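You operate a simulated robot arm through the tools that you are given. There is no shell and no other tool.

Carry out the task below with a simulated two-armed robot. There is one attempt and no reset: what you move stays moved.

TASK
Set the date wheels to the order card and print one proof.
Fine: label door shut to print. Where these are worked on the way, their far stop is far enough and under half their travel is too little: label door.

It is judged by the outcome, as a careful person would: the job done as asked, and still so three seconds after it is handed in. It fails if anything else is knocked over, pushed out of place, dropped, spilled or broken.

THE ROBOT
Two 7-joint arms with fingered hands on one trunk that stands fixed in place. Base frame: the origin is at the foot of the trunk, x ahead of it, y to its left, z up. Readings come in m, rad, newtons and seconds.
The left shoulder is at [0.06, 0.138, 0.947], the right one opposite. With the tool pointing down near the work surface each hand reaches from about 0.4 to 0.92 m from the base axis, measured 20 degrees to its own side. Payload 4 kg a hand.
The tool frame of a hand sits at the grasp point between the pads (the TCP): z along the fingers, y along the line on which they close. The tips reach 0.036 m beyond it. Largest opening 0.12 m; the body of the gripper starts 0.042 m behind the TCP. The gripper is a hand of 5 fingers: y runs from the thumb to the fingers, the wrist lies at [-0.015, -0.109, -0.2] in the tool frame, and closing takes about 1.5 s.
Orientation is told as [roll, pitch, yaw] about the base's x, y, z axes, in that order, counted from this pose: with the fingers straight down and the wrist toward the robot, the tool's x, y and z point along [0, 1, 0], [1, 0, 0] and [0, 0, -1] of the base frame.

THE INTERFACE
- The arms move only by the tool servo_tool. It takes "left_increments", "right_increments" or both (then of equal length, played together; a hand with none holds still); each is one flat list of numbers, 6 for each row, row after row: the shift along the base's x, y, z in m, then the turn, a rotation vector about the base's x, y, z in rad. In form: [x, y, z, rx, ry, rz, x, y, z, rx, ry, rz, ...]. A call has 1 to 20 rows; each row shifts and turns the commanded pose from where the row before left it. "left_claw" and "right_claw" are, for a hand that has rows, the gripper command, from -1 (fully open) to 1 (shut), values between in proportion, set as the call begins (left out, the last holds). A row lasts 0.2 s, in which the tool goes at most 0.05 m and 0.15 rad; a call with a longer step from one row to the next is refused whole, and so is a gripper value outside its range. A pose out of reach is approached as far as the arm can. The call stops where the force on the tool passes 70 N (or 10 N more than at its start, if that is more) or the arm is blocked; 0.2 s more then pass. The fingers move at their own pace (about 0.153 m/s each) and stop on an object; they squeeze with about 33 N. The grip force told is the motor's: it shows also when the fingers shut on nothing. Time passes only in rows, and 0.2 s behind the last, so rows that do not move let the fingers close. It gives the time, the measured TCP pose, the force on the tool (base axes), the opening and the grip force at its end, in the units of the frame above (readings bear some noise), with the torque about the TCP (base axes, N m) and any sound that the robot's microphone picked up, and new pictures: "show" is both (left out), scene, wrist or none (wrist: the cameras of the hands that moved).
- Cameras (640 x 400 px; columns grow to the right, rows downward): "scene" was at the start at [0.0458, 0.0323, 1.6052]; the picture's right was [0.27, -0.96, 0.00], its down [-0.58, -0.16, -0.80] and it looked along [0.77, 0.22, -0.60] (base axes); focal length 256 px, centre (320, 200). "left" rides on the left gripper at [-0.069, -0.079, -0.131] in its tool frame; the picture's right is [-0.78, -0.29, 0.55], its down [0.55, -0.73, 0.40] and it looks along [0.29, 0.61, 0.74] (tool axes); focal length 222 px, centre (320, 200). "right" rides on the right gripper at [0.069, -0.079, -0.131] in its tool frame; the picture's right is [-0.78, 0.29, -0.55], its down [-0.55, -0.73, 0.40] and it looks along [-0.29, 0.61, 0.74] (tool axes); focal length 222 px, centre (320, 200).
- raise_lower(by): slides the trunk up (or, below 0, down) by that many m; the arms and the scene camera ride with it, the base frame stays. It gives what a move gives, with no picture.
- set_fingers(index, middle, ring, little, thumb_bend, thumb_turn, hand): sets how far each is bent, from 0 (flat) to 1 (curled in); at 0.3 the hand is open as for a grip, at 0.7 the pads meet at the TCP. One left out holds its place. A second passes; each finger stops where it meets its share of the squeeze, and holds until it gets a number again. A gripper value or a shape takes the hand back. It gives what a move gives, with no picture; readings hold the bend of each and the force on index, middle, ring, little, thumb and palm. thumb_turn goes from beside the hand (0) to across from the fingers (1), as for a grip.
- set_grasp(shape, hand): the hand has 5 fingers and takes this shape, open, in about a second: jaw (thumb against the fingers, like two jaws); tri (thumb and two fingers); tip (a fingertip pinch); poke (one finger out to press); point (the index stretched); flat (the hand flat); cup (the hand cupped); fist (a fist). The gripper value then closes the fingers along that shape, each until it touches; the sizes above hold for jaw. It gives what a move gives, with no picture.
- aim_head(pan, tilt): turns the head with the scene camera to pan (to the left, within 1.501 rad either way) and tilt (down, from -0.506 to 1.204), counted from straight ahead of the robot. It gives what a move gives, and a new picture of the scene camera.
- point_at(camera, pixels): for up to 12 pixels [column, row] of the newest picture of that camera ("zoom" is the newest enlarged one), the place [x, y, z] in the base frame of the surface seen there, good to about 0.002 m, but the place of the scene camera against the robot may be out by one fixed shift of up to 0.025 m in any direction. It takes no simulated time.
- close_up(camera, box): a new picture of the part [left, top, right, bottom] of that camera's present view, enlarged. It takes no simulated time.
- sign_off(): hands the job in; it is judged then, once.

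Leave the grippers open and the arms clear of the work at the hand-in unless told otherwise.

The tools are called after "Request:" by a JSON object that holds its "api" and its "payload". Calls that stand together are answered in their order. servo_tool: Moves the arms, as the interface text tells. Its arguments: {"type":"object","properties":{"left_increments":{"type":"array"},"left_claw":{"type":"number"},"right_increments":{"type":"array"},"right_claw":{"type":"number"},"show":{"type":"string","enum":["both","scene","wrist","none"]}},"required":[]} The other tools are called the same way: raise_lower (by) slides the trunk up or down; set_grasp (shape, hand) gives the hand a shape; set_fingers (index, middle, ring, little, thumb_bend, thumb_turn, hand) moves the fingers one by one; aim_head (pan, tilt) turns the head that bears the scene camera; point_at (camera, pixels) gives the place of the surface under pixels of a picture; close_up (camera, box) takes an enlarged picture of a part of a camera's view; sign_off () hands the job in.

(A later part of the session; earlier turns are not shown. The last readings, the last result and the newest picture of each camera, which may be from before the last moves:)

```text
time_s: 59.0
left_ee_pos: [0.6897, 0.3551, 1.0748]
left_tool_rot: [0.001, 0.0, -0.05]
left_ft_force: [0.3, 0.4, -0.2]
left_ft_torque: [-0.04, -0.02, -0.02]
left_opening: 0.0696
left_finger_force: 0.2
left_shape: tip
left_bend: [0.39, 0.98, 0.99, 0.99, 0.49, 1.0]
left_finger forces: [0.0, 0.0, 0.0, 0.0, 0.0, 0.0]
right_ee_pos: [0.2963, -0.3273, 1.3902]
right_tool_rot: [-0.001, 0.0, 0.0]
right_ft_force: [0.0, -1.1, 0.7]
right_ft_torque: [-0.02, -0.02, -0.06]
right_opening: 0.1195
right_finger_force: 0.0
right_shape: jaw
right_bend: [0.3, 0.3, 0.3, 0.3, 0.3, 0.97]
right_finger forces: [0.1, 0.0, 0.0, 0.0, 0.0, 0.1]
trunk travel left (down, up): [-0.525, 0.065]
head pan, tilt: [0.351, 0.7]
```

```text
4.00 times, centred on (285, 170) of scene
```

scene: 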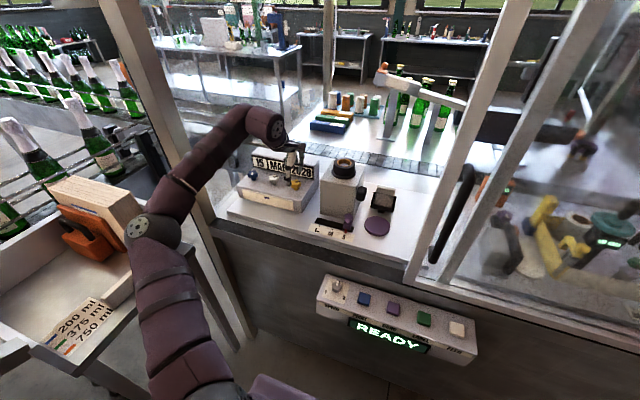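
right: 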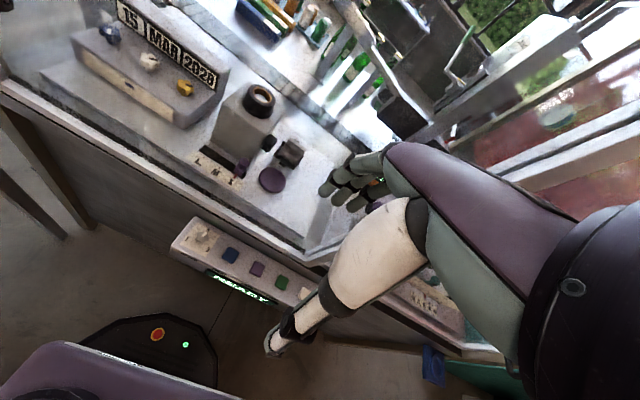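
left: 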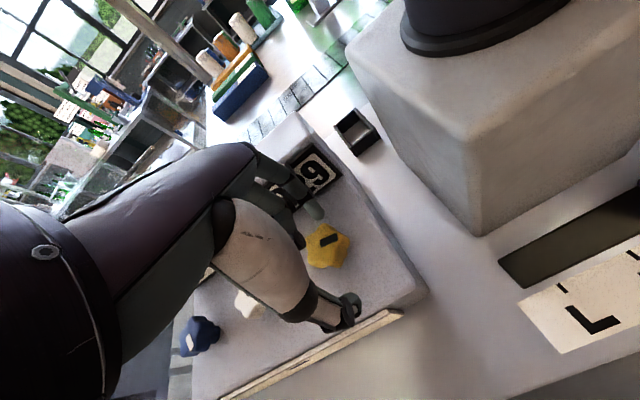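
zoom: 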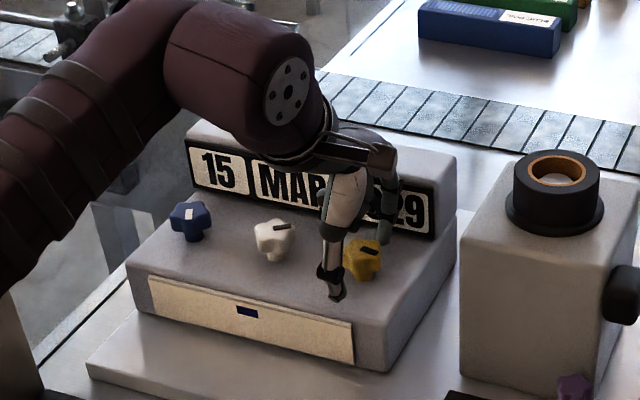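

The wheel stays put where left (no spring notch); 2029 shows but is only just past the changeover. I'll turn ~0.42 rad more so it sits mid-position: re-index the open hand to yaw +0.4, grip, and turn back.

Request:
{"api": "servo_tool", "payload": {"left_increments": [0.001, 0, 0, 0, 0, 0.09, 0.001, 0, 0, 0, 0, 0.09, 0, 0, 0, 0, 0, 0.09, 0, 0, 0, 0, 0, 0.09, 0, 0, 0, 0, 0, 0.09], "show": "none"}}

Request:
{"api": "servo_tool", "payload": {"left_increments": [0, 0, 0, 0, 0, 0, 0, 0, 0, 0, 0, 0, 0, 0, 0, 0, 0, 0, 0, 0, 0, 0, 0, 0, 0, 0, 0, 0, 0, 0], "left_claw": 1, "show": "none"}}

Request:
{"api": "servo_tool", "payload": {"left_increments": [0, 0, 0, 0, 0, -0.1, 0, 0, 0, 0, 0, -0.1, 0, 0, 0, 0, 0, -0.1, 0, 0, 0, 0, 0, -0.12], "show": "wrist"}}

Request:
{"api": "close_up", "payload": {"camera": "left", "box": [230, 140, 430, 320]}}

```text
time_s: 60.2
left_ee_pos: [0.6937, 0.3559, 1.0742]
left_tool_rot: [0.0, -0.002, 0.402]
left_ft_force: [-0.9, -0.5, 0.2]
left_ft_torque: [0.01, 0.01, -0.01]
left_opening: 0.07
left_finger_force: 0.1
left_shape: tip
left_bend: [0.39, 0.98, 0.99, 0.99, 0.49, 1.0]
left_finger forces: [0.0, 0.1, 0.0, 0.0, 0.0, 0.1]
right_ee_pos: [0.2958, -0.3275, 1.3899]
right_tool_rot: [0.0, 0.0, -0.001]
right_ft_force: [-0.2, 0.4, -0.1]
right_ft_torque: [0.02, -0.03, 0.02]
right_opening: 0.1195
right_finger_force: 0.1
right_shape: jaw
right_bend: [0.3, 0.3, 0.3, 0.3, 0.3, 0.97]
right_finger forces: [0.1, 0.0, 0.1, 0.0, 0.0, 0.0]
trunk travel left (down, up): [-0.525, 0.065]
head pan, tilt: [0.351, 0.7]
```

```text
time_s: 61.4
left_ee_pos: [0.6922, 0.3556, 1.0736]
left_tool_rot: [0.0, 0.0, 0.4]
left_ft_force: [-2.6, 2.2, -3.3]
left_ft_torque: [0.1, 0.06, -0.01]
left_opening: 0.0294
left_finger_force: 32.8
left_shape: tip
left_bend: [0.54, 1.0, 1.0, 1.0, 0.69, 1.0]
left_finger forces: [27.3, 0.0, 0.0, 0.0, 28.9, 0.0]
right_ee_pos: [0.2963, -0.326, 1.3899]
right_tool_rot: [0.002, -0.001, 0.0]
right_ft_force: [0.6, 0.2, -0.4]
right_ft_torque: [0.03, 0.01, -0.01]
right_opening: 0.1197
right_finger_force: 0.0
right_shape: jaw
right_bend: [0.3, 0.3, 0.3, 0.3, 0.3, 0.97]
right_finger forces: [0.0, 0.1, 0.1, 0.1, 0.1, 0.0]
trunk travel left (down, up): [-0.525, 0.065]
head pan, tilt: [0.351, 0.7]
```

```text
time_s: 62.4
left_ee_pos: [0.6932, 0.3558, 1.0744]
left_tool_rot: [-0.002, -0.001, -0.02]
left_ft_force: [-1.2, 3.9, -3.4]
left_ft_torque: [0.13, 0.03, 0.05]
left_opening: 0.0294
left_finger_force: 32.8
left_shape: tip
left_bend: [0.54, 1.0, 1.0, 1.0, 0.69, 1.0]
left_finger forces: [27.8, 0.0, 0.1, 0.1, 29.5, 0.0]
right_ee_pos: [0.2961, -0.3257, 1.3915]
right_tool_rot: [-0.002, 0.001, -0.002]
right_ft_force: [1.2, -0.7, -0.3]
right_ft_torque: [0.01, 0.01, 0.03]
right_opening: 0.1197
right_finger_force: 0.1
right_shape: jaw
right_bend: [0.3, 0.3, 0.3, 0.3, 0.3, 0.97]
right_finger forces: [0.0, 0.0, 0.1, 0.0, 0.0, 0.1]
trunk travel left (down, up): [-0.525, 0.065]
head pan, tilt: [0.351, 0.7]
```

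left: 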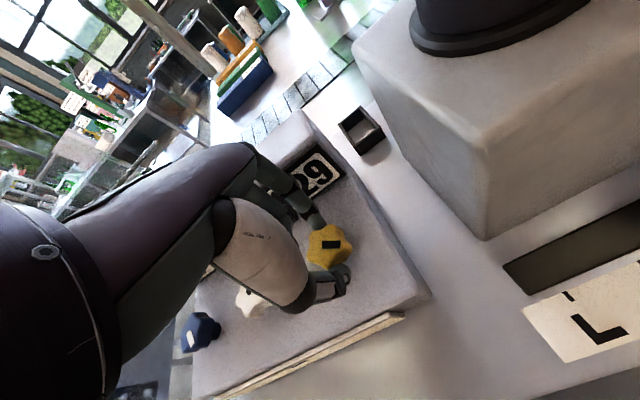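

```text
2.22 times, centred on (330, 230) of left
```

zoom: 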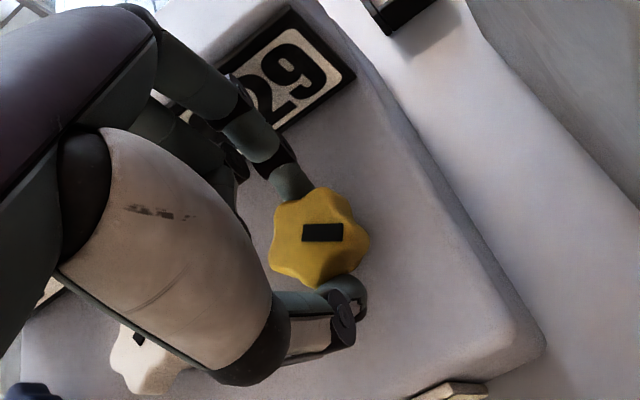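

2029 holds at ~1.02 rad total. I release, lift clear, and shift over to the white (month) knob at about (0.692, 0.438).

Request:
{"api": "servo_tool", "payload": {"left_increments": [0, 0, 0, 0, 0, 0, 0, 0, 0, 0, 0, 0, 0, 0, 0, 0, 0, 0, 0, 0, 0.02, 0, 0, 0, 0, 0, 0.02, 0, 0, 0, 0, 0.027, 0, 0, 0, 0, 0, 0.027, 0, 0, 0, 0, 0, 0.028, 0, 0, 0, 0], "left_claw": -0.17, "show": "both"}}

Request:
{"api": "close_up", "payload": {"camera": "left", "box": [230, 140, 430, 320]}}

Request:
{"api": "close_up", "payload": {"camera": "scene", "box": [230, 120, 340, 220]}}

```text
time_s: 64.2
left_ee_pos: [0.6942, 0.3734, 1.1145]
left_tool_rot: [-0.001, 0.001, -0.019]
left_ft_force: [-0.4, -0.9, 0.9]
left_ft_torque: [-0.01, -0.04, 0.03]
left_opening: 0.0699
left_finger_force: 0.0
left_shape: tip
left_bend: [0.39, 0.98, 0.99, 0.99, 0.49, 1.0]
left_finger forces: [0.0, 0.0, 0.0, 0.0, 0.0, 0.0]
left hand out of reach, approached as far as the arm can: row 6, 7, 8
right_ee_pos: [0.2966, -0.328, 1.3908]
right_tool_rot: [0.0, 0.0, 0.0]
right_ft_force: [0.6, 0.0, 0.5]
right_ft_torque: [-0.01, 0.01, 0.0]
right_opening: 0.1196
right_finger_force: 0.0
right_shape: jaw
right_bend: [0.3, 0.3, 0.3, 0.3, 0.3, 0.97]
right_finger forces: [0.0, 0.0, 0.0, 0.0, 0.0, 0.1]
trunk travel left (down, up): [-0.525, 0.065]
head pan, tilt: [0.351, 0.7]
```

scene: 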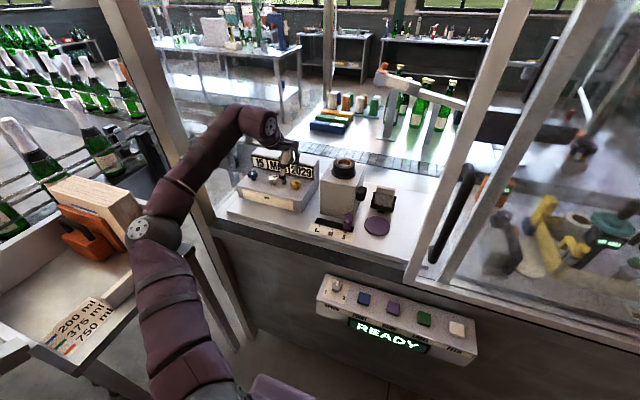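
left: 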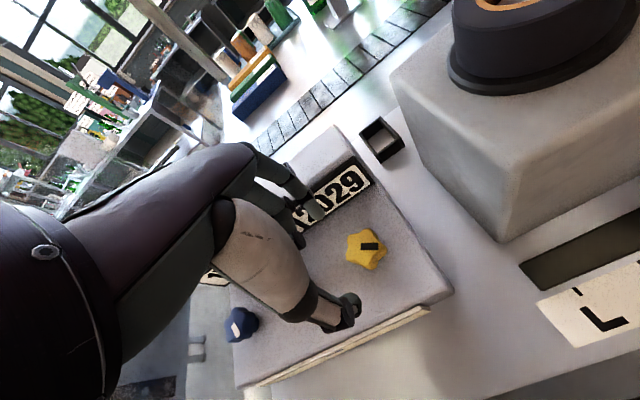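

```text
2.22 times, centred on (330, 230) of left
```

zoom: 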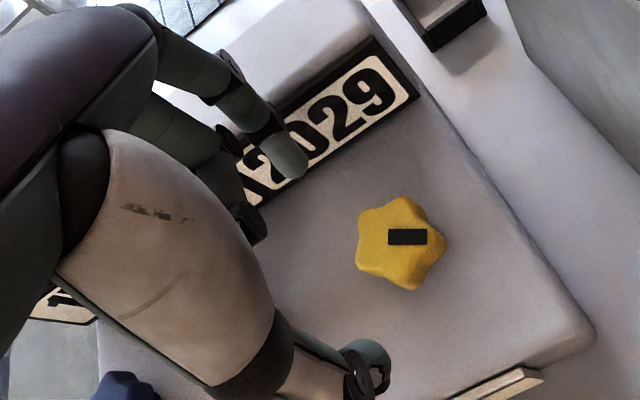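

```text
4.00 times, centred on (285, 170) of scene
```

zoom: 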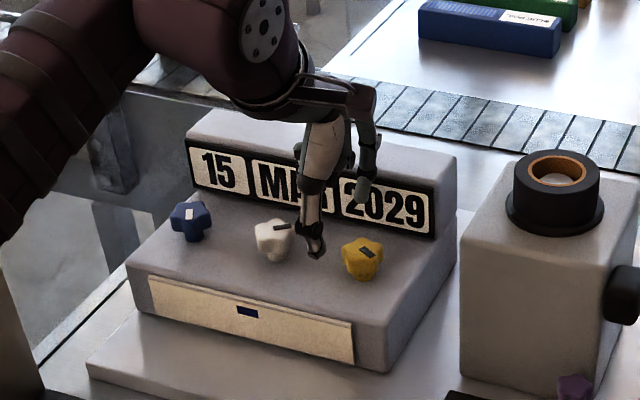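

Year reads 2029. The sideways move was limited by the wrist at yaw 0, so I turn the hand to yaw +0.4 while moving over to the white knob.

Request:
{"api": "servo_tool", "payload": {"left_increments": [0, 0, 0, 0, 0, 0.1, 0, 0, 0, 0, 0, 0.1, 0, 0.016, 0, 0, 0, 0.1, 0, 0.016, 0, 0, 0, 0.1, 0, 0.016, 0, 0, 0, 0, -0.002, 0.0165, 0, 0, 0, 0], "show": "both"}}

Request:
{"api": "close_up", "payload": {"camera": "left", "box": [230, 140, 430, 320]}}

Request:
{"api": "close_up", "payload": {"camera": "scene", "box": [230, 120, 340, 220]}}

```text
time_s: 65.6
left_ee_pos: [0.691, 0.4385, 1.1149]
left_tool_rot: [0.0, 0.0, 0.38]
left_ft_force: [0.1, 0.9, -0.9]
left_ft_torque: [-0.03, -0.01, 0.0]
left_opening: 0.0699
left_finger_force: 0.0
left_shape: tip
left_bend: [0.39, 0.98, 0.99, 0.99, 0.49, 1.0]
left_finger forces: [0.1, 0.1, 0.0, 0.0, 0.0, 0.0]
right_ee_pos: [0.2955, -0.3283, 1.3906]
right_tool_rot: [0.0, 0.0, 0.0]
right_ft_force: [0.6, -0.1, -0.3]
right_ft_torque: [-0.01, 0.01, -0.05]
right_opening: 0.1199
right_finger_force: 0.1
right_shape: jaw
right_bend: [0.3, 0.3, 0.3, 0.3, 0.3, 0.97]
right_finger forces: [0.0, 0.0, 0.0, 0.0, 0.1, 0.0]
trunk travel left (down, up): [-0.525, 0.065]
head pan, tilt: [0.351, 0.7]
```

scene: 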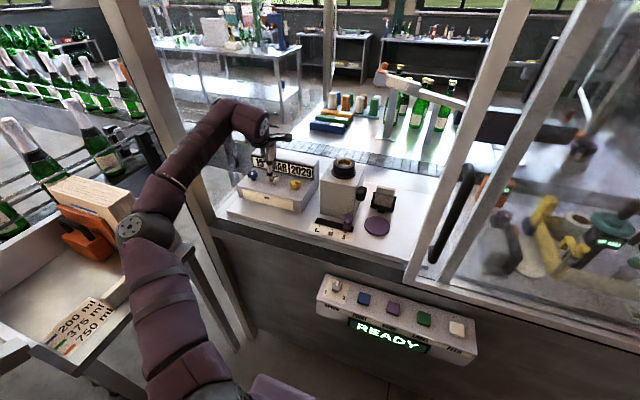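
left: 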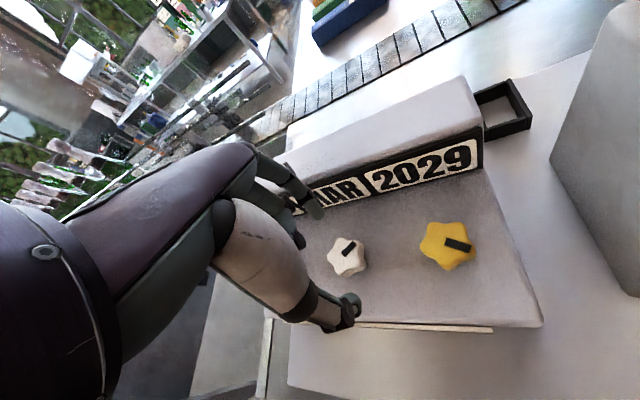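

```text
2.22 times, centred on (330, 230) of left
```

zoom: 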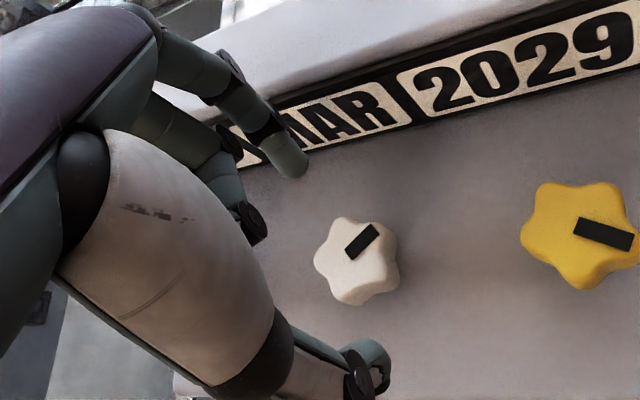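

```text
4.00 times, centred on (285, 170) of scene
```

zoom: 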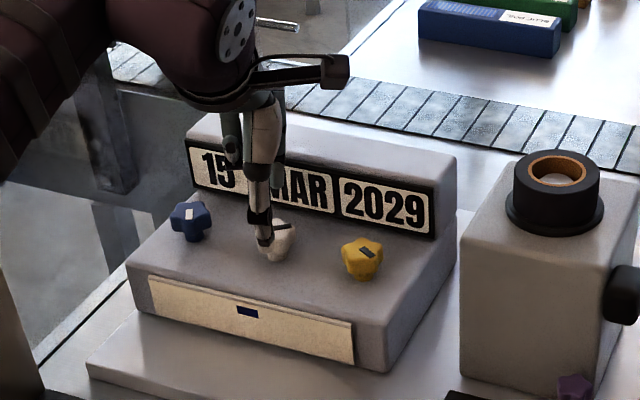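

Well centred over the white knob (projects at (347,257), expected (346,258)). I turn the open hand further to yaw ≈0.8 for a long clockwise stroke and lower to z 1.074.

Request:
{"api": "servo_tool", "payload": {"left_increments": [0, 0, 0, 0, 0, 0.1, 0, 0, 0, 0, 0, 0.1, 0, 0, 0, 0, 0, 0.1, 0, 0, 0, 0, 0, 0.1, 0, 0, -0.015, 0, 0, 0, 0, 0, -0.015, 0, 0, 0, 0, 0, -0.011, 0, 0, 0], "show": "both"}}

Request:
{"api": "close_up", "payload": {"camera": "left", "box": [230, 140, 430, 320]}}

Request:
{"api": "close_up", "payload": {"camera": "scene", "box": [230, 120, 340, 220]}}

```text
time_s: 67.2
left_ee_pos: [0.6914, 0.4393, 1.0733]
left_tool_rot: [0.0, -0.003, 0.78]
left_ft_force: [-0.5, 0.5, 0.9]
left_ft_torque: [0.0, 0.01, 0.02]
left_opening: 0.0698
left_finger_force: 0.1
left_shape: tip
left_bend: [0.39, 0.98, 0.99, 0.99, 0.49, 1.0]
left_finger forces: [0.1, 0.0, 0.1, 0.0, 0.0, 0.0]
right_ee_pos: [0.2952, -0.3273, 1.3908]
right_tool_rot: [-0.001, 0.0, 0.0]
right_ft_force: [-0.2, -0.6, -0.2]
right_ft_torque: [-0.01, 0.0, 0.0]
right_opening: 0.1194
right_finger_force: 0.0
right_shape: jaw
right_bend: [0.3, 0.3, 0.3, 0.3, 0.3, 0.97]
right_finger forces: [0.1, 0.1, 0.1, 0.0, 0.1, 0.1]
trunk travel left (down, up): [-0.525, 0.065]
head pan, tilt: [0.351, 0.7]
```

scene: 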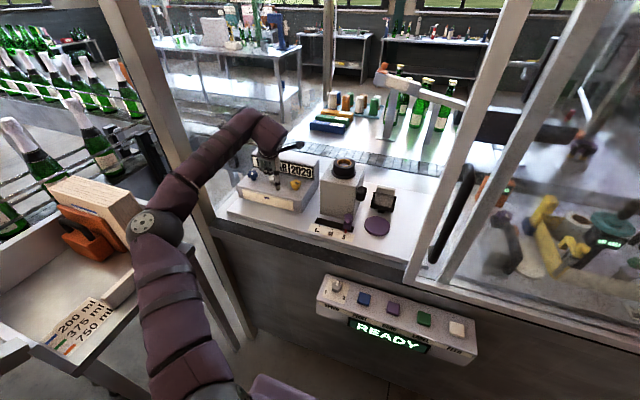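
left: 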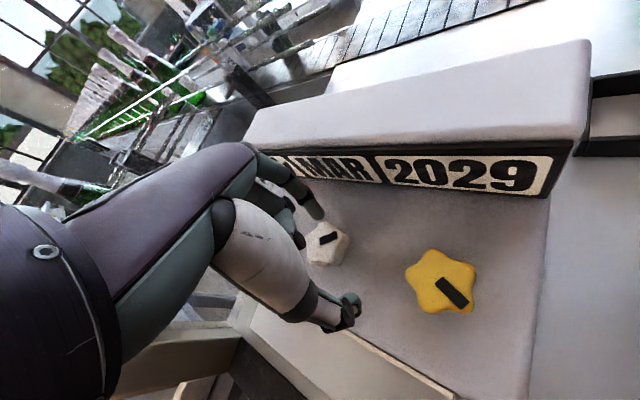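

```text
2.22 times, centred on (330, 230) of left
```

zoom: 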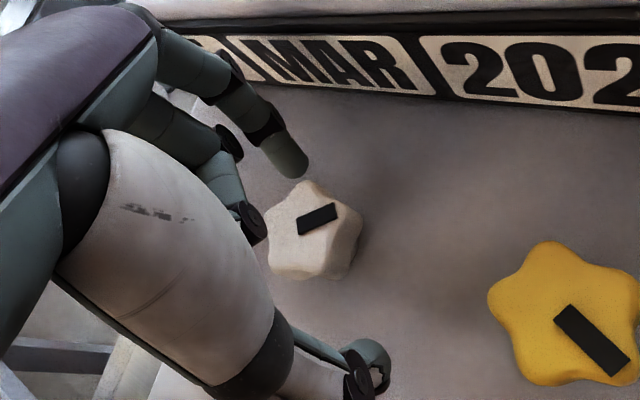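

```text
4.00 times, centred on (285, 170) of scene
```

zoom: 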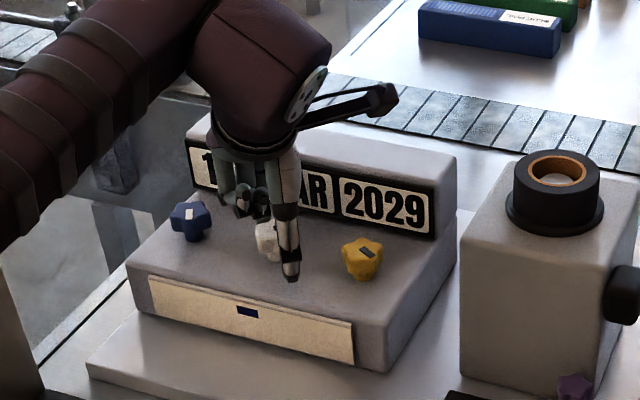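

Good. I close on the white knob and turn clockwise 0.3 rad, then read.

Request:
{"api": "servo_tool", "payload": {"left_increments": [0, 0, 0, 0, 0, 0, 0, 0, 0, 0, 0, 0, 0, 0, 0, 0, 0, 0, 0, 0, 0, 0, 0, 0, 0, 0, 0, 0, 0, 0], "left_claw": 1, "show": "none"}}

Request:
{"api": "servo_tool", "payload": {"left_increments": [0, 0, 0, 0, 0, -0.1, 0, 0, 0, 0, 0, -0.1, 0, 0, 0, 0, 0, -0.1], "show": "wrist"}}

Request:
{"api": "close_up", "payload": {"camera": "left", "box": [230, 140, 430, 320]}}

```text
time_s: 68.4
left_ee_pos: [0.6916, 0.4396, 1.0733]
left_tool_rot: [0.001, -0.002, 0.779]
left_ft_force: [-2.3, -0.8, -2.5]
left_ft_torque: [-0.01, 0.05, 0.03]
left_opening: 0.0292
left_finger_force: 33.1
left_shape: tip
left_bend: [0.51, 1.0, 1.0, 1.0, 0.7, 1.0]
left_finger forces: [27.5, 0.0, 0.0, 0.1, 29.5, 0.0]
right_ee_pos: [0.296, -0.3265, 1.3913]
right_tool_rot: [-0.001, 0.001, 0.0]
right_ft_force: [-0.1, -0.1, 0.8]
right_ft_torque: [0.0, 0.0, 0.02]
right_opening: 0.1197
right_finger_force: 0.1
right_shape: jaw
right_bend: [0.3, 0.3, 0.3, 0.3, 0.3, 0.97]
right_finger forces: [0.0, 0.0, 0.1, 0.0, 0.1, 0.1]
trunk travel left (down, up): [-0.525, 0.065]
head pan, tilt: [0.351, 0.7]
```

```text
time_s: 69.2
left_ee_pos: [0.6905, 0.4395, 1.0738]
left_tool_rot: [0.002, 0.0, 0.48]
left_ft_force: [-4.2, 1.3, -1.7]
left_ft_torque: [0.03, 0.11, -0.01]
left_opening: 0.029
left_finger_force: 33.2
left_shape: tip
left_bend: [0.51, 1.0, 1.0, 1.0, 0.7, 1.0]
left_finger forces: [27.8, 0.0, 0.0, 0.1, 30.2, 0.0]
right_ee_pos: [0.2957, -0.3277, 1.3917]
right_tool_rot: [0.0, 0.0, 0.001]
right_ft_force: [0.0, -0.5, 0.1]
right_ft_torque: [-0.02, -0.01, -0.01]
right_opening: 0.1196
right_finger_force: 0.0
right_shape: jaw
right_bend: [0.3, 0.3, 0.3, 0.3, 0.3, 0.97]
right_finger forces: [0.0, 0.1, 0.0, 0.1, 0.0, 0.0]
trunk travel left (down, up): [-0.525, 0.065]
head pan, tilt: [0.351, 0.7]
```

left: 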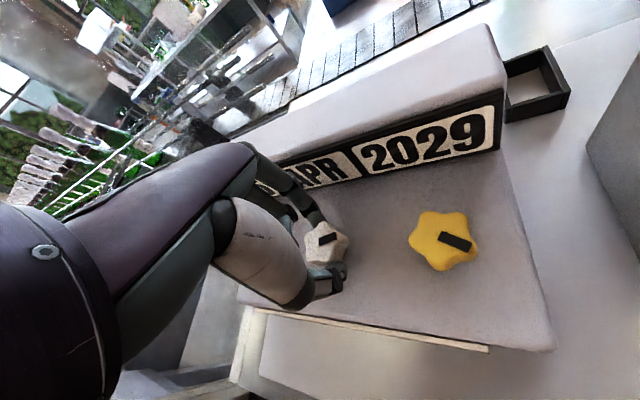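

```text
2.22 times, centred on (330, 230) of left
```

zoom: 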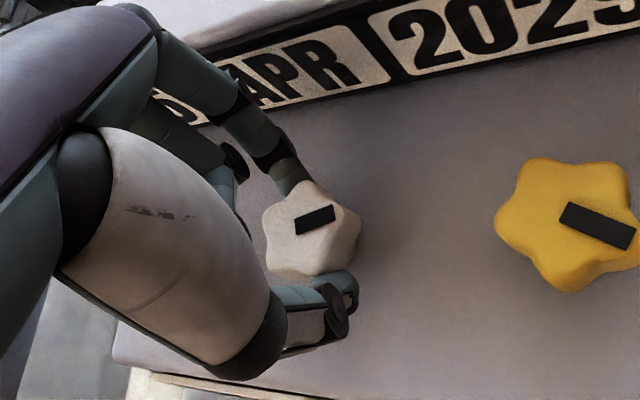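

APR after 0.3 rad — so ~0.52 rad per month; JUN needs ≈1.57 rad in all. I continue 0.35 rad more.

Request:
{"api": "servo_tool", "payload": {"left_increments": [0, 0, 0, 0, 0, -0.1, 0, 0, 0, 0, 0, -0.1, 0, 0, 0, 0, 0, -0.1, 0, 0, 0, 0, 0, -0.05], "show": "wrist"}}

Request:
{"api": "close_up", "payload": {"camera": "left", "box": [230, 140, 430, 320]}}

```text
time_s: 70.2
left_ee_pos: [0.69, 0.441, 1.0729]
left_tool_rot: [-0.001, 0.002, 0.13]
left_ft_force: [-4.9, 4.0, -3.8]
left_ft_torque: [0.13, 0.18, 0.06]
left_opening: 0.0292
left_finger_force: 33.5
left_shape: tip
left_bend: [0.51, 1.0, 1.0, 1.0, 0.7, 1.0]
left_finger forces: [27.6, 0.1, 0.0, 0.1, 32.1, 0.0]
right_ee_pos: [0.2958, -0.326, 1.3904]
right_tool_rot: [0.001, 0.0, 0.001]
right_ft_force: [0.6, 0.4, -0.1]
right_ft_torque: [0.0, -0.01, 0.01]
right_opening: 0.1198
right_finger_force: 0.2
right_shape: jaw
right_bend: [0.3, 0.3, 0.3, 0.3, 0.3, 0.97]
right_finger forces: [0.1, 0.1, 0.0, 0.1, 0.1, 0.0]
trunk travel left (down, up): [-0.525, 0.065]
head pan, tilt: [0.351, 0.7]
```

left: 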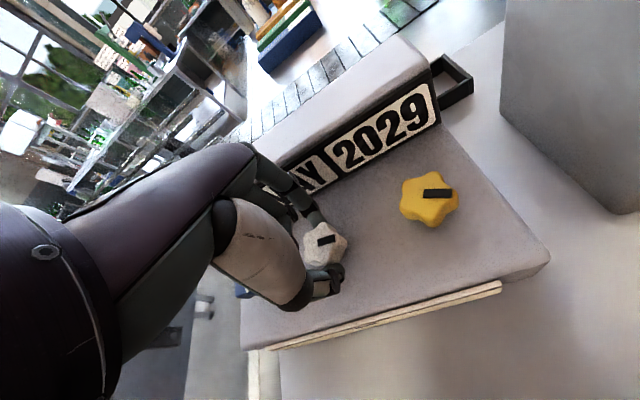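

```text
2.22 times, centred on (330, 230) of left
```

zoom: 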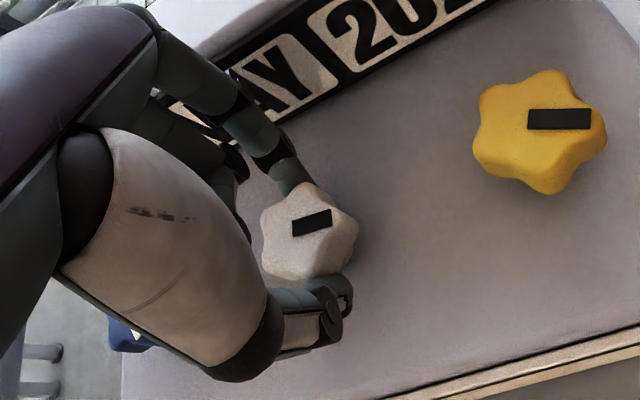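

MAY after 0.65 rad. I release, re-index the open hand to yaw ≈0.78, regrip, and go on in smaller steps.

Request:
{"api": "servo_tool", "payload": {"left_increments": [0, 0, 0, 0, 0, 0, 0, 0, 0, 0, 0, 0, 0, 0, 0, 0, 0, 0, 0.001, -0.001, 0, 0, 0, 0.1, 0, -0.001, 0, 0, 0, 0.1, 0, 0, 0, 0, 0, 0.1, 0, 0, 0, 0, 0, 0.1, 0, 0, 0, 0, 0, 0.1, 0, 0, 0, 0, 0, 0.1, 0, 0, 0, 0, 0, 0.05], "left_claw": -0.17, "show": "wrist"}}

Request:
{"api": "close_up", "payload": {"camera": "left", "box": [230, 140, 430, 320]}}

Request:
{"api": "servo_tool", "payload": {"left_increments": [0, 0, 0, 0, 0, 0, 0, 0, 0, 0, 0, 0, 0, 0, 0, 0, 0, 0, 0, 0, 0, 0, 0, 0, 0, 0, 0, 0, 0, 0], "left_claw": 1, "show": "none"}}

Request:
{"api": "close_up", "payload": {"camera": "left", "box": [230, 140, 430, 320]}}

```text
time_s: 72.4
left_ee_pos: [0.6924, 0.4374, 1.0734]
left_tool_rot: [0.0, 0.001, 0.781]
left_ft_force: [0.1, 0.3, -0.2]
left_ft_torque: [-0.02, 0.01, -0.01]
left_opening: 0.07
left_finger_force: 0.0
left_shape: tip
left_bend: [0.39, 0.98, 0.99, 0.99, 0.49, 1.0]
left_finger forces: [0.0, 0.0, 0.0, 0.0, 0.1, 0.0]
right_ee_pos: [0.2958, -0.3274, 1.3913]
right_tool_rot: [-0.002, 0.0, 0.0]
right_ft_force: [0.2, 0.7, 0.7]
right_ft_torque: [0.04, 0.0, -0.03]
right_opening: 0.1199
right_finger_force: 0.1
right_shape: jaw
right_bend: [0.3, 0.3, 0.3, 0.3, 0.3, 0.97]
right_finger forces: [0.0, 0.1, 0.1, 0.0, 0.0, 0.0]
trunk travel left (down, up): [-0.525, 0.065]
head pan, tilt: [0.351, 0.7]
```

left: 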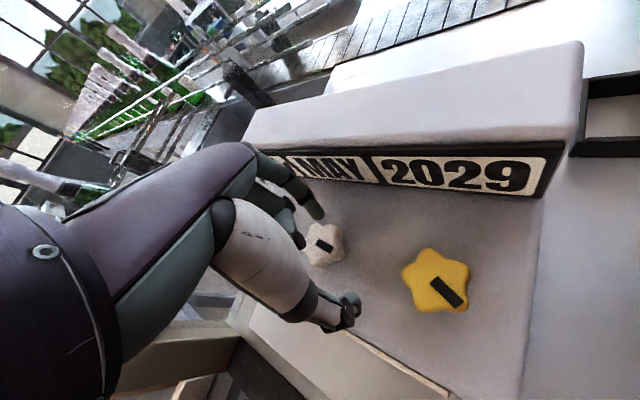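

```text
2.22 times, centred on (330, 230) of left
```

zoom: 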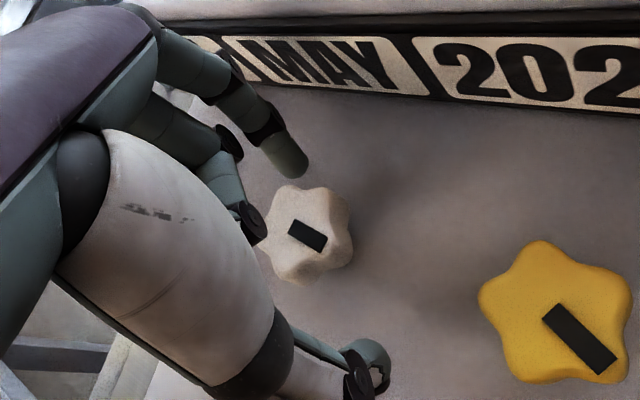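

```text
time_s: 73.6
left_ee_pos: [0.6921, 0.4364, 1.0738]
left_tool_rot: [0.001, 0.0, 0.779]
left_ft_force: [-1.6, -1.2, -3.2]
left_ft_torque: [-0.05, 0.08, -0.02]
left_opening: 0.0285
left_finger_force: 33.3
left_shape: tip
left_bend: [0.5, 1.0, 1.0, 1.0, 0.7, 1.0]
left_finger forces: [27.9, 0.1, 0.0, 0.1, 30.0, 0.0]
right_ee_pos: [0.2961, -0.3268, 1.3909]
right_tool_rot: [0.0, 0.0, 0.0]
right_ft_force: [-0.8, 0.3, 0.7]
right_ft_torque: [0.0, -0.03, -0.02]
right_opening: 0.1197
right_finger_force: 0.1
right_shape: jaw
right_bend: [0.3, 0.3, 0.3, 0.3, 0.3, 0.97]
right_finger forces: [0.1, 0.0, 0.1, 0.1, 0.1, 0.0]
trunk travel left (down, up): [-0.525, 0.065]
head pan, tilt: [0.351, 0.7]
```

```text
2.22 times, centred on (330, 230) of left
```

zoom: 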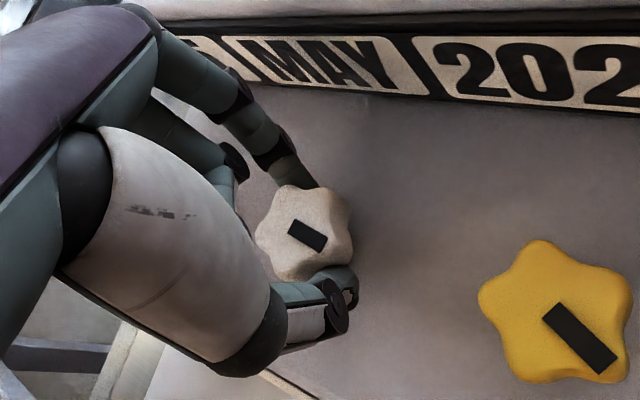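

Regripped, MAY unchanged. I turn clockwise 0.2 rad and read, then 0.1 more.

Request:
{"api": "servo_tool", "payload": {"left_increments": [0, 0, 0, 0, 0, -0.1, 0, 0, 0, 0, 0, -0.1], "show": "none"}}

Request:
{"api": "close_up", "payload": {"camera": "left", "box": [230, 140, 430, 320]}}

Request:
{"api": "servo_tool", "payload": {"left_increments": [0, 0, 0, 0, 0, -0.1], "show": "none"}}

Request:
{"api": "close_up", "payload": {"camera": "left", "box": [230, 140, 430, 320]}}

```text
time_s: 74.2
left_ee_pos: [0.6897, 0.4383, 1.0733]
left_tool_rot: [0.001, 0.0, 0.579]
left_ft_force: [-5.9, -0.3, -3.4]
left_ft_torque: [-0.04, 0.18, 0.12]
left_opening: 0.0287
left_finger_force: 33.3
left_shape: tip
left_bend: [0.5, 1.0, 1.0, 1.0, 0.7, 1.0]
left_finger forces: [26.9, 0.0, 0.0, 0.0, 31.3, 0.0]
right_ee_pos: [0.2956, -0.3272, 1.3917]
right_tool_rot: [0.001, 0.0, 0.001]
right_ft_force: [-0.3, -0.1, -0.1]
right_ft_torque: [-0.01, -0.01, 0.0]
right_opening: 0.1194
right_finger_force: 0.0
right_shape: jaw
right_bend: [0.3, 0.3, 0.3, 0.3, 0.3, 0.97]
right_finger forces: [0.0, 0.1, 0.1, 0.1, 0.0, 0.0]
trunk travel left (down, up): [-0.525, 0.065]
head pan, tilt: [0.351, 0.7]
```

```text
2.22 times, centred on (330, 230) of left
```

zoom: 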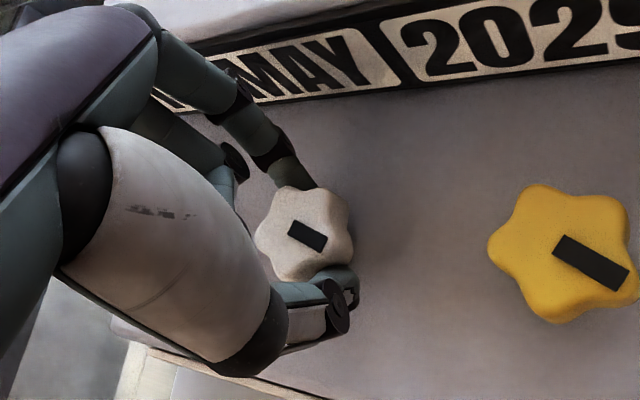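

```text
time_s: 74.6
left_ee_pos: [0.6909, 0.4381, 1.073]
left_tool_rot: [0.0, 0.0, 0.479]
left_ft_force: [-7.6, 0.9, -3.0]
left_ft_torque: [-0.01, 0.23, 0.06]
left_opening: 0.0285
left_finger_force: 33.2
left_shape: tip
left_bend: [0.51, 1.0, 1.0, 1.0, 0.7, 1.0]
left_finger forces: [26.3, 0.1, 0.0, 0.1, 32.2, 0.0]
right_ee_pos: [0.2953, -0.3263, 1.3912]
right_tool_rot: [0.001, 0.0, 0.0]
right_ft_force: [-0.4, 0.1, 0.2]
right_ft_torque: [-0.05, 0.02, 0.0]
right_opening: 0.1195
right_finger_force: 0.1
right_shape: jaw
right_bend: [0.3, 0.3, 0.3, 0.3, 0.3, 0.97]
right_finger forces: [0.0, 0.0, 0.0, 0.0, 0.0, 0.0]
trunk travel left (down, up): [-0.525, 0.065]
head pan, tilt: [0.351, 0.7]
```

```text
2.22 times, centred on (330, 230) of left
```

zoom: 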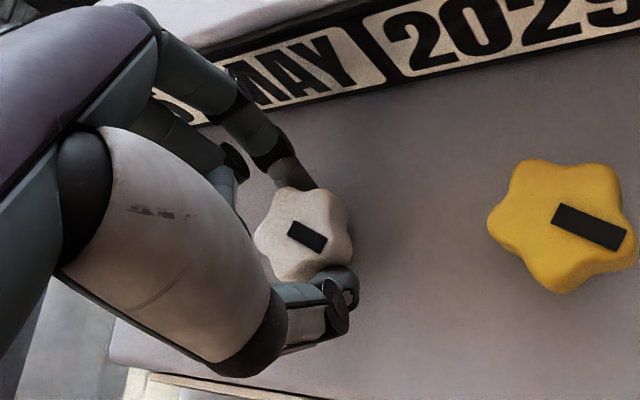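

Still MAY at ~0.95 total. Two more 0.1 steps, reading after each.

Request:
{"api": "servo_tool", "payload": {"left_increments": [0, 0, 0, 0, 0, -0.1], "show": "none"}}

Request:
{"api": "close_up", "payload": {"camera": "left", "box": [230, 140, 430, 320]}}

Request:
{"api": "servo_tool", "payload": {"left_increments": [0, 0, 0, 0, 0, -0.1], "show": "none"}}

Request:
{"api": "close_up", "payload": {"camera": "left", "box": [230, 140, 430, 320]}}

```text
time_s: 75.0
left_ee_pos: [0.6913, 0.438, 1.0732]
left_tool_rot: [0.0, 0.0, 0.383]
left_ft_force: [-8.6, 3.6, -3.1]
left_ft_torque: [0.04, 0.27, 0.1]
left_opening: 0.0283
left_finger_force: 32.6
left_shape: tip
left_bend: [0.51, 1.0, 1.0, 1.0, 0.7, 1.0]
left_finger forces: [25.9, 0.0, 0.1, 0.1, 33.4, 0.1]
right_ee_pos: [0.2947, -0.3255, 1.3912]
right_tool_rot: [0.001, -0.001, -0.001]
right_ft_force: [-0.4, 0.1, -0.7]
right_ft_torque: [0.01, 0.0, 0.03]
right_opening: 0.12
right_finger_force: 0.0
right_shape: jaw
right_bend: [0.3, 0.3, 0.3, 0.3, 0.3, 0.97]
right_finger forces: [0.1, 0.0, 0.1, 0.0, 0.0, 0.1]
trunk travel left (down, up): [-0.525, 0.065]
head pan, tilt: [0.351, 0.7]
```

```text
2.22 times, centred on (330, 230) of left
```

zoom: 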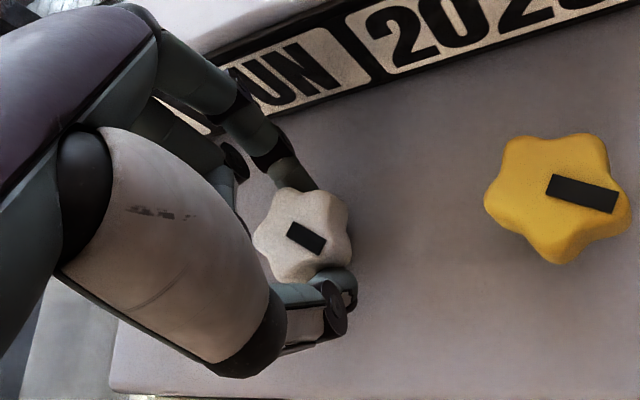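

```text
time_s: 75.4
left_ee_pos: [0.6909, 0.4379, 1.0734]
left_tool_rot: [0.001, 0.0, 0.282]
left_ft_force: [-10.1, 3.7, -2.9]
left_ft_torque: [0.08, 0.34, 0.06]
left_opening: 0.0284
left_finger_force: 33.2
left_shape: tip
left_bend: [0.51, 1.0, 1.0, 1.0, 0.7, 1.0]
left_finger forces: [25.4, 0.0, 0.0, 0.0, 35.1, 0.0]
right_ee_pos: [0.2961, -0.3265, 1.3921]
right_tool_rot: [0.001, 0.0, 0.0]
right_ft_force: [-1.0, -0.5, -0.1]
right_ft_torque: [0.01, 0.03, 0.0]
right_opening: 0.1193
right_finger_force: 0.1
right_shape: jaw
right_bend: [0.3, 0.3, 0.3, 0.3, 0.3, 0.97]
right_finger forces: [0.1, 0.0, 0.0, 0.1, 0.0, 0.0]
trunk travel left (down, up): [-0.525, 0.065]
head pan, tilt: [0.351, 0.7]
```

```text
2.22 times, centred on (330, 230) of left
```

zoom: 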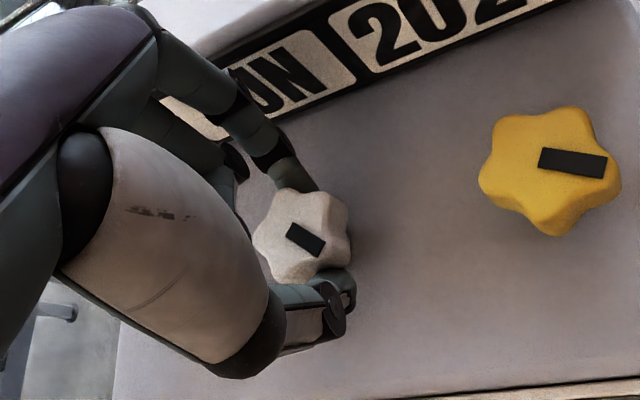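

JUN shows since ~1.0 rad; steps seem ≈0.39–0.40 rad, so its middle is at ≈1.18–1.2 rad; I am at 1.146. I add 0.04 rad to centre it, then release and lift.

Request:
{"api": "servo_tool", "payload": {"left_increments": [0, 0, 0, 0, 0, -0.04], "show": "none"}}

Request:
{"api": "servo_tool", "payload": {"left_increments": [0, 0, 0, 0, 0, 0, 0, 0, 0, 0, 0, 0, 0, 0, 0, 0, 0, 0, 0, 0, 0, 0, 0, 0, 0, 0, 0.02, 0, 0, 0, 0, 0, 0.02, 0, 0, 0], "left_claw": -0.17, "show": "both"}}

Request:
{"api": "close_up", "payload": {"camera": "left", "box": [230, 140, 430, 320]}}

Request:
{"api": "close_up", "payload": {"camera": "scene", "box": [230, 120, 340, 220]}}

```text
time_s: 75.8
left_ee_pos: [0.6906, 0.4382, 1.0734]
left_tool_rot: [0.0, 0.0, 0.239]
left_ft_force: [-12.0, 4.7, -4.5]
left_ft_torque: [0.09, 0.38, 0.06]
left_opening: 0.0279
left_finger_force: 33.1
left_shape: tip
left_bend: [0.51, 1.0, 1.0, 1.0, 0.7, 1.0]
left_finger forces: [25.3, 0.0, 0.1, 0.0, 35.6, 0.0]
right_ee_pos: [0.2949, -0.327, 1.391]
right_tool_rot: [-0.002, -0.001, -0.001]
right_ft_force: [0.1, -0.6, 0.1]
right_ft_torque: [0.0, 0.02, 0.03]
right_opening: 0.1199
right_finger_force: 0.1
right_shape: jaw
right_bend: [0.3, 0.3, 0.3, 0.3, 0.3, 0.97]
right_finger forces: [0.0, 0.0, 0.0, 0.0, 0.0, 0.0]
trunk travel left (down, up): [-0.525, 0.065]
head pan, tilt: [0.351, 0.7]
```

```text
time_s: 77.2
left_ee_pos: [0.6913, 0.4374, 1.1141]
left_tool_rot: [0.0, -0.001, 0.24]
left_ft_force: [0.4, -0.2, 0.0]
left_ft_torque: [0.0, 0.02, 0.03]
left_opening: 0.0699
left_finger_force: 0.0
left_shape: tip
left_bend: [0.39, 0.98, 0.99, 0.99, 0.49, 1.0]
left_finger forces: [0.0, 0.0, 0.0, 0.1, 0.0, 0.0]
right_ee_pos: [0.2962, -0.3271, 1.3905]
right_tool_rot: [-0.002, -0.001, 0.0]
right_ft_force: [0.2, 0.4, -0.1]
right_ft_torque: [0.02, 0.0, -0.01]
right_opening: 0.1195
right_finger_force: 0.1
right_shape: jaw
right_bend: [0.3, 0.3, 0.3, 0.3, 0.3, 0.97]
right_finger forces: [0.0, 0.1, 0.1, 0.1, 0.1, 0.0]
trunk travel left (down, up): [-0.525, 0.065]
head pan, tilt: [0.351, 0.7]
```

scene: 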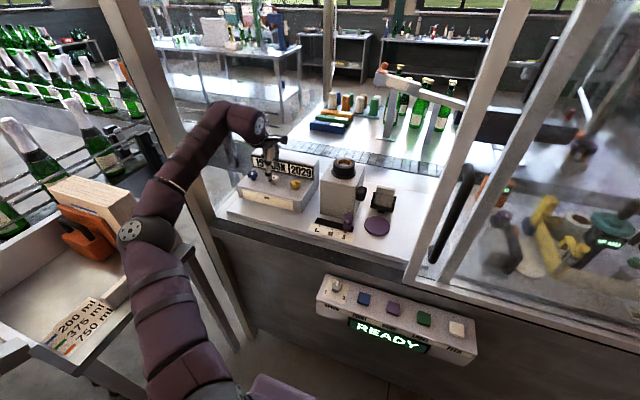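
left: 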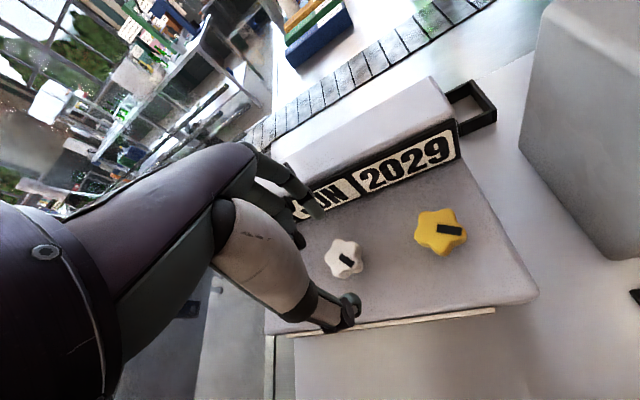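

```text
2.22 times, centred on (330, 230) of left
```

zoom: 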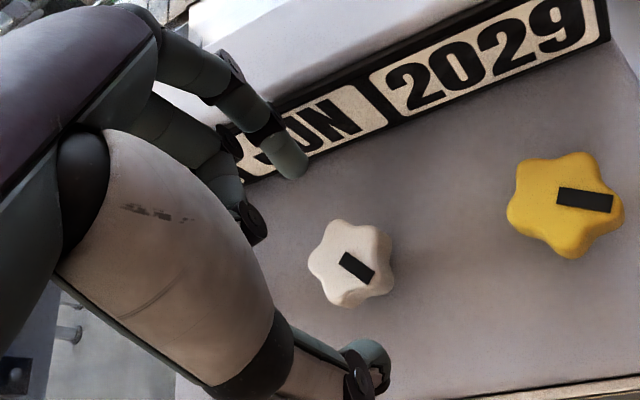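

```text
4.00 times, centred on (285, 170) of scene
```

zoom: 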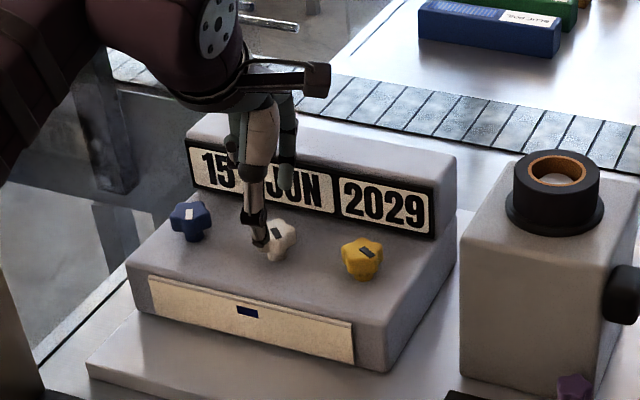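

JUN 2029 now. Next the blue (day) knob: I move y +0.083 while turning the hand to yaw ≈0.65.

Request:
{"api": "servo_tool", "payload": {"left_increments": [0, 0, 0, 0, 0, 0.1, 0, 0.014, 0, 0, 0, 0.1, 0, 0.014, 0, 0, 0, 0.1, 0, 0.014, 0, 0, 0, 0.1, 0, 0.014, 0, 0, 0, 0, 0, 0.014, 0, 0, 0, 0, 0, 0.014, 0, 0, 0, 0], "show": "both"}}

Request:
{"api": "close_up", "payload": {"camera": "scene", "box": [230, 120, 340, 220]}}

Request:
{"api": "close_up", "payload": {"camera": "left", "box": [230, 140, 430, 320]}}

```text
time_s: 78.8
left_ee_pos: [0.6904, 0.5206, 1.1132]
left_tool_rot: [0.0, 0.001, 0.641]
left_ft_force: [-0.4, -1.6, -0.6]
left_ft_torque: [0.0, -0.03, -0.01]
left_opening: 0.0699
left_finger_force: 0.1
left_shape: tip
left_bend: [0.39, 0.98, 0.99, 0.99, 0.49, 1.0]
left_finger forces: [0.0, 0.1, 0.0, 0.1, 0.0, 0.1]
right_ee_pos: [0.2956, -0.3268, 1.3906]
right_tool_rot: [0.0, -0.001, 0.0]
right_ft_force: [0.1, 0.0, -0.1]
right_ft_torque: [0.0, 0.0, -0.02]
right_opening: 0.1195
right_finger_force: 0.0
right_shape: jaw
right_bend: [0.3, 0.3, 0.3, 0.3, 0.3, 0.97]
right_finger forces: [0.1, 0.0, 0.0, 0.1, 0.1, 0.0]
trunk travel left (down, up): [-0.525, 0.065]
head pan, tilt: [0.351, 0.7]
```

scene: 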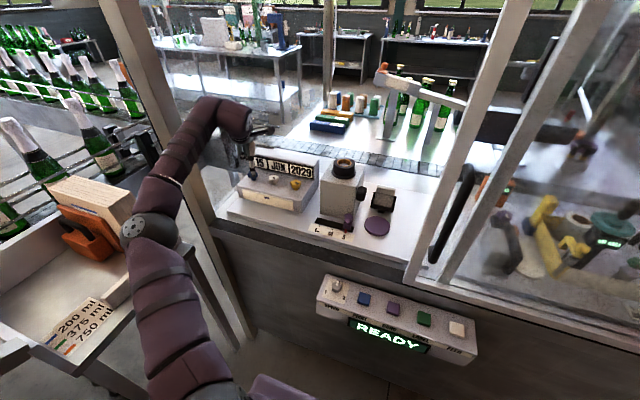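
left: 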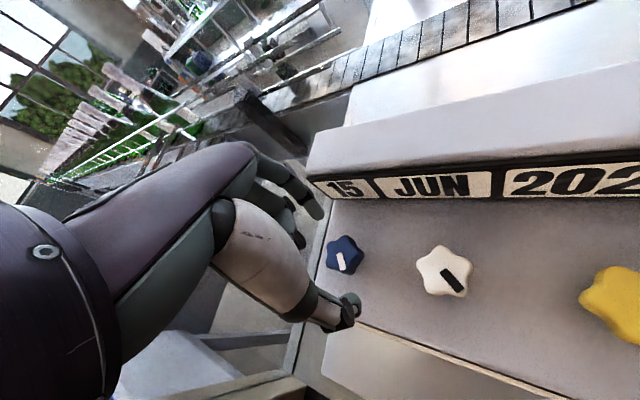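

```text
4.00 times, centred on (285, 170) of scene
```

zoom: 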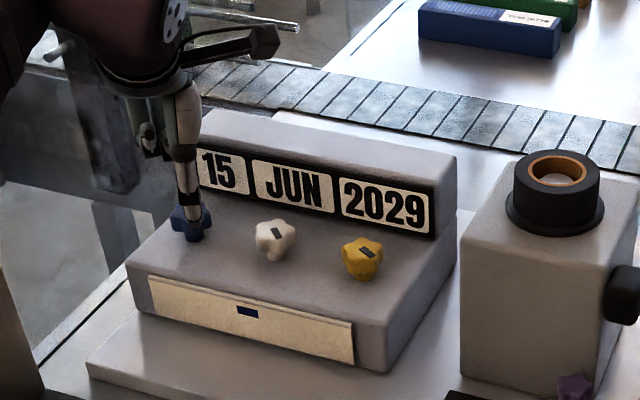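

```text
2.22 times, centred on (330, 230) of left
```

zoom: 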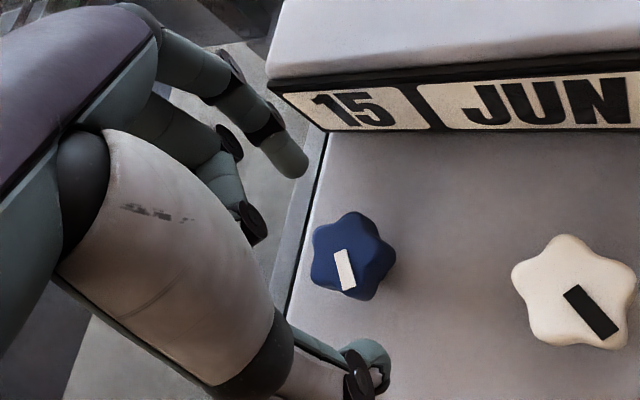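

I read the blue knob's centre in the wrist view to refine.

Request:
{"api": "point_at", "payload": {"camera": "zoom", "pixels": [[353, 255], [343, 245], [360, 248], [330, 268], [362, 215], [390, 255], [318, 240]]}}

```text
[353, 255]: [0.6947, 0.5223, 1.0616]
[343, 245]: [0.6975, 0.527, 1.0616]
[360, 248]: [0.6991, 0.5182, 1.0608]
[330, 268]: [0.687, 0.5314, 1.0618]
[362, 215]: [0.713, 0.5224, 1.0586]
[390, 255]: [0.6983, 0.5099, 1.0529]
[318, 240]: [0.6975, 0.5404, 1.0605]
```

I also measure the white knob's mark direction, to verify how centred the month is.

Request:
{"api": "point_at", "payload": {"camera": "zoom", "pixels": [[570, 292], [592, 312], [612, 338], [560, 245], [520, 278], [545, 338], [612, 345], [628, 285], [344, 252], [349, 288], [575, 295]]}}

```text
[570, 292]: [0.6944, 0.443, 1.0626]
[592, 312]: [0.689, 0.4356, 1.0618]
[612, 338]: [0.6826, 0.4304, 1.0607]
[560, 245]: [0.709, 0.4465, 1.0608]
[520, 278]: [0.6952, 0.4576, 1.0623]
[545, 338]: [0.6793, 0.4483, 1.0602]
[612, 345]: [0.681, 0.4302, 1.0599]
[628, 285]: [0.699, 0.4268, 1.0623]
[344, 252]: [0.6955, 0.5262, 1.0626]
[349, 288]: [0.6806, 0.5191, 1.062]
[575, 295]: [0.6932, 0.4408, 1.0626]
```

Knob geometry: steps are ~60° per year, 30° per month; for the day likely 360/31≈11.6° (0.203 rad) per day, so +10 days ≈2.03 rad clockwise. I centre over the blue knob (0.694, 0.523), turn the open hand to yaw ≈1.04 and lower.

Request:
{"api": "servo_tool", "payload": {"left_increments": [0.0015, 0.001, 0, 0, 0, 0.1, 0.0015, 0.001, 0, 0, 0, 0.1, 0, 0, 0, 0, 0, 0.1, 0, 0, 0, 0, 0, 0.1, 0, 0, -0.015, 0, 0, 0, 0, 0, -0.015, 0, 0, 0, 0, 0, -0.0095, 0, 0, 0], "show": "both"}}

Request:
{"api": "close_up", "payload": {"camera": "left", "box": [230, 140, 430, 320]}}

```text
time_s: 80.4
left_ee_pos: [0.6815, 0.5401, 1.0691]
left_tool_rot: [0.0, -0.003, 1.041]
left_ft_force: [0.0, 0.6, -0.3]
left_ft_torque: [0.01, 0.01, -0.03]
left_opening: 0.0697
left_finger_force: 0.0
left_shape: tip
left_bend: [0.39, 0.98, 0.99, 0.99, 0.49, 1.0]
left_finger forces: [0.1, 0.0, 0.0, 0.0, 0.0, 0.0]
left hand out of reach, approached as far as the arm can: row 4
right_ee_pos: [0.2958, -0.3282, 1.3902]
right_tool_rot: [-0.001, 0.0, 0.001]
right_ft_force: [-0.5, -0.5, 0.3]
right_ft_torque: [-0.03, 0.0, 0.0]
right_opening: 0.1199
right_finger_force: 0.0
right_shape: jaw
right_bend: [0.3, 0.3, 0.3, 0.3, 0.3, 0.97]
right_finger forces: [0.0, 0.0, 0.1, 0.0, 0.0, 0.0]
trunk travel left (down, up): [-0.525, 0.065]
head pan, tilt: [0.351, 0.7]
```

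scene: 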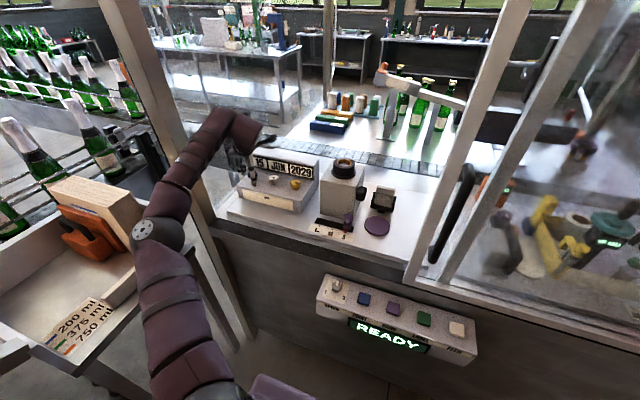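
left: 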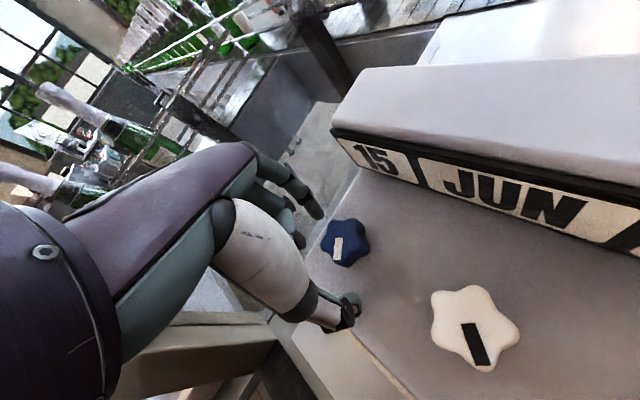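

```text
2.22 times, centred on (330, 230) of left
```

zoom: 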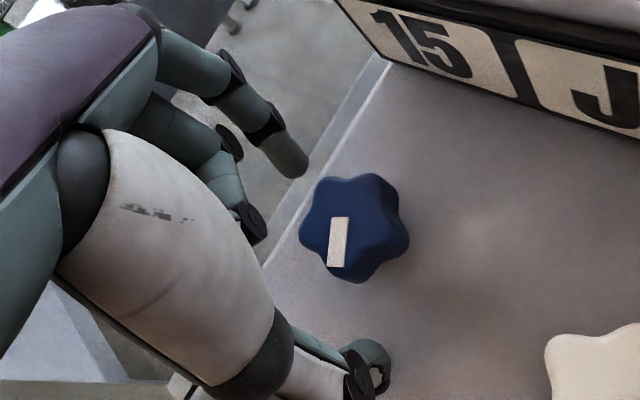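

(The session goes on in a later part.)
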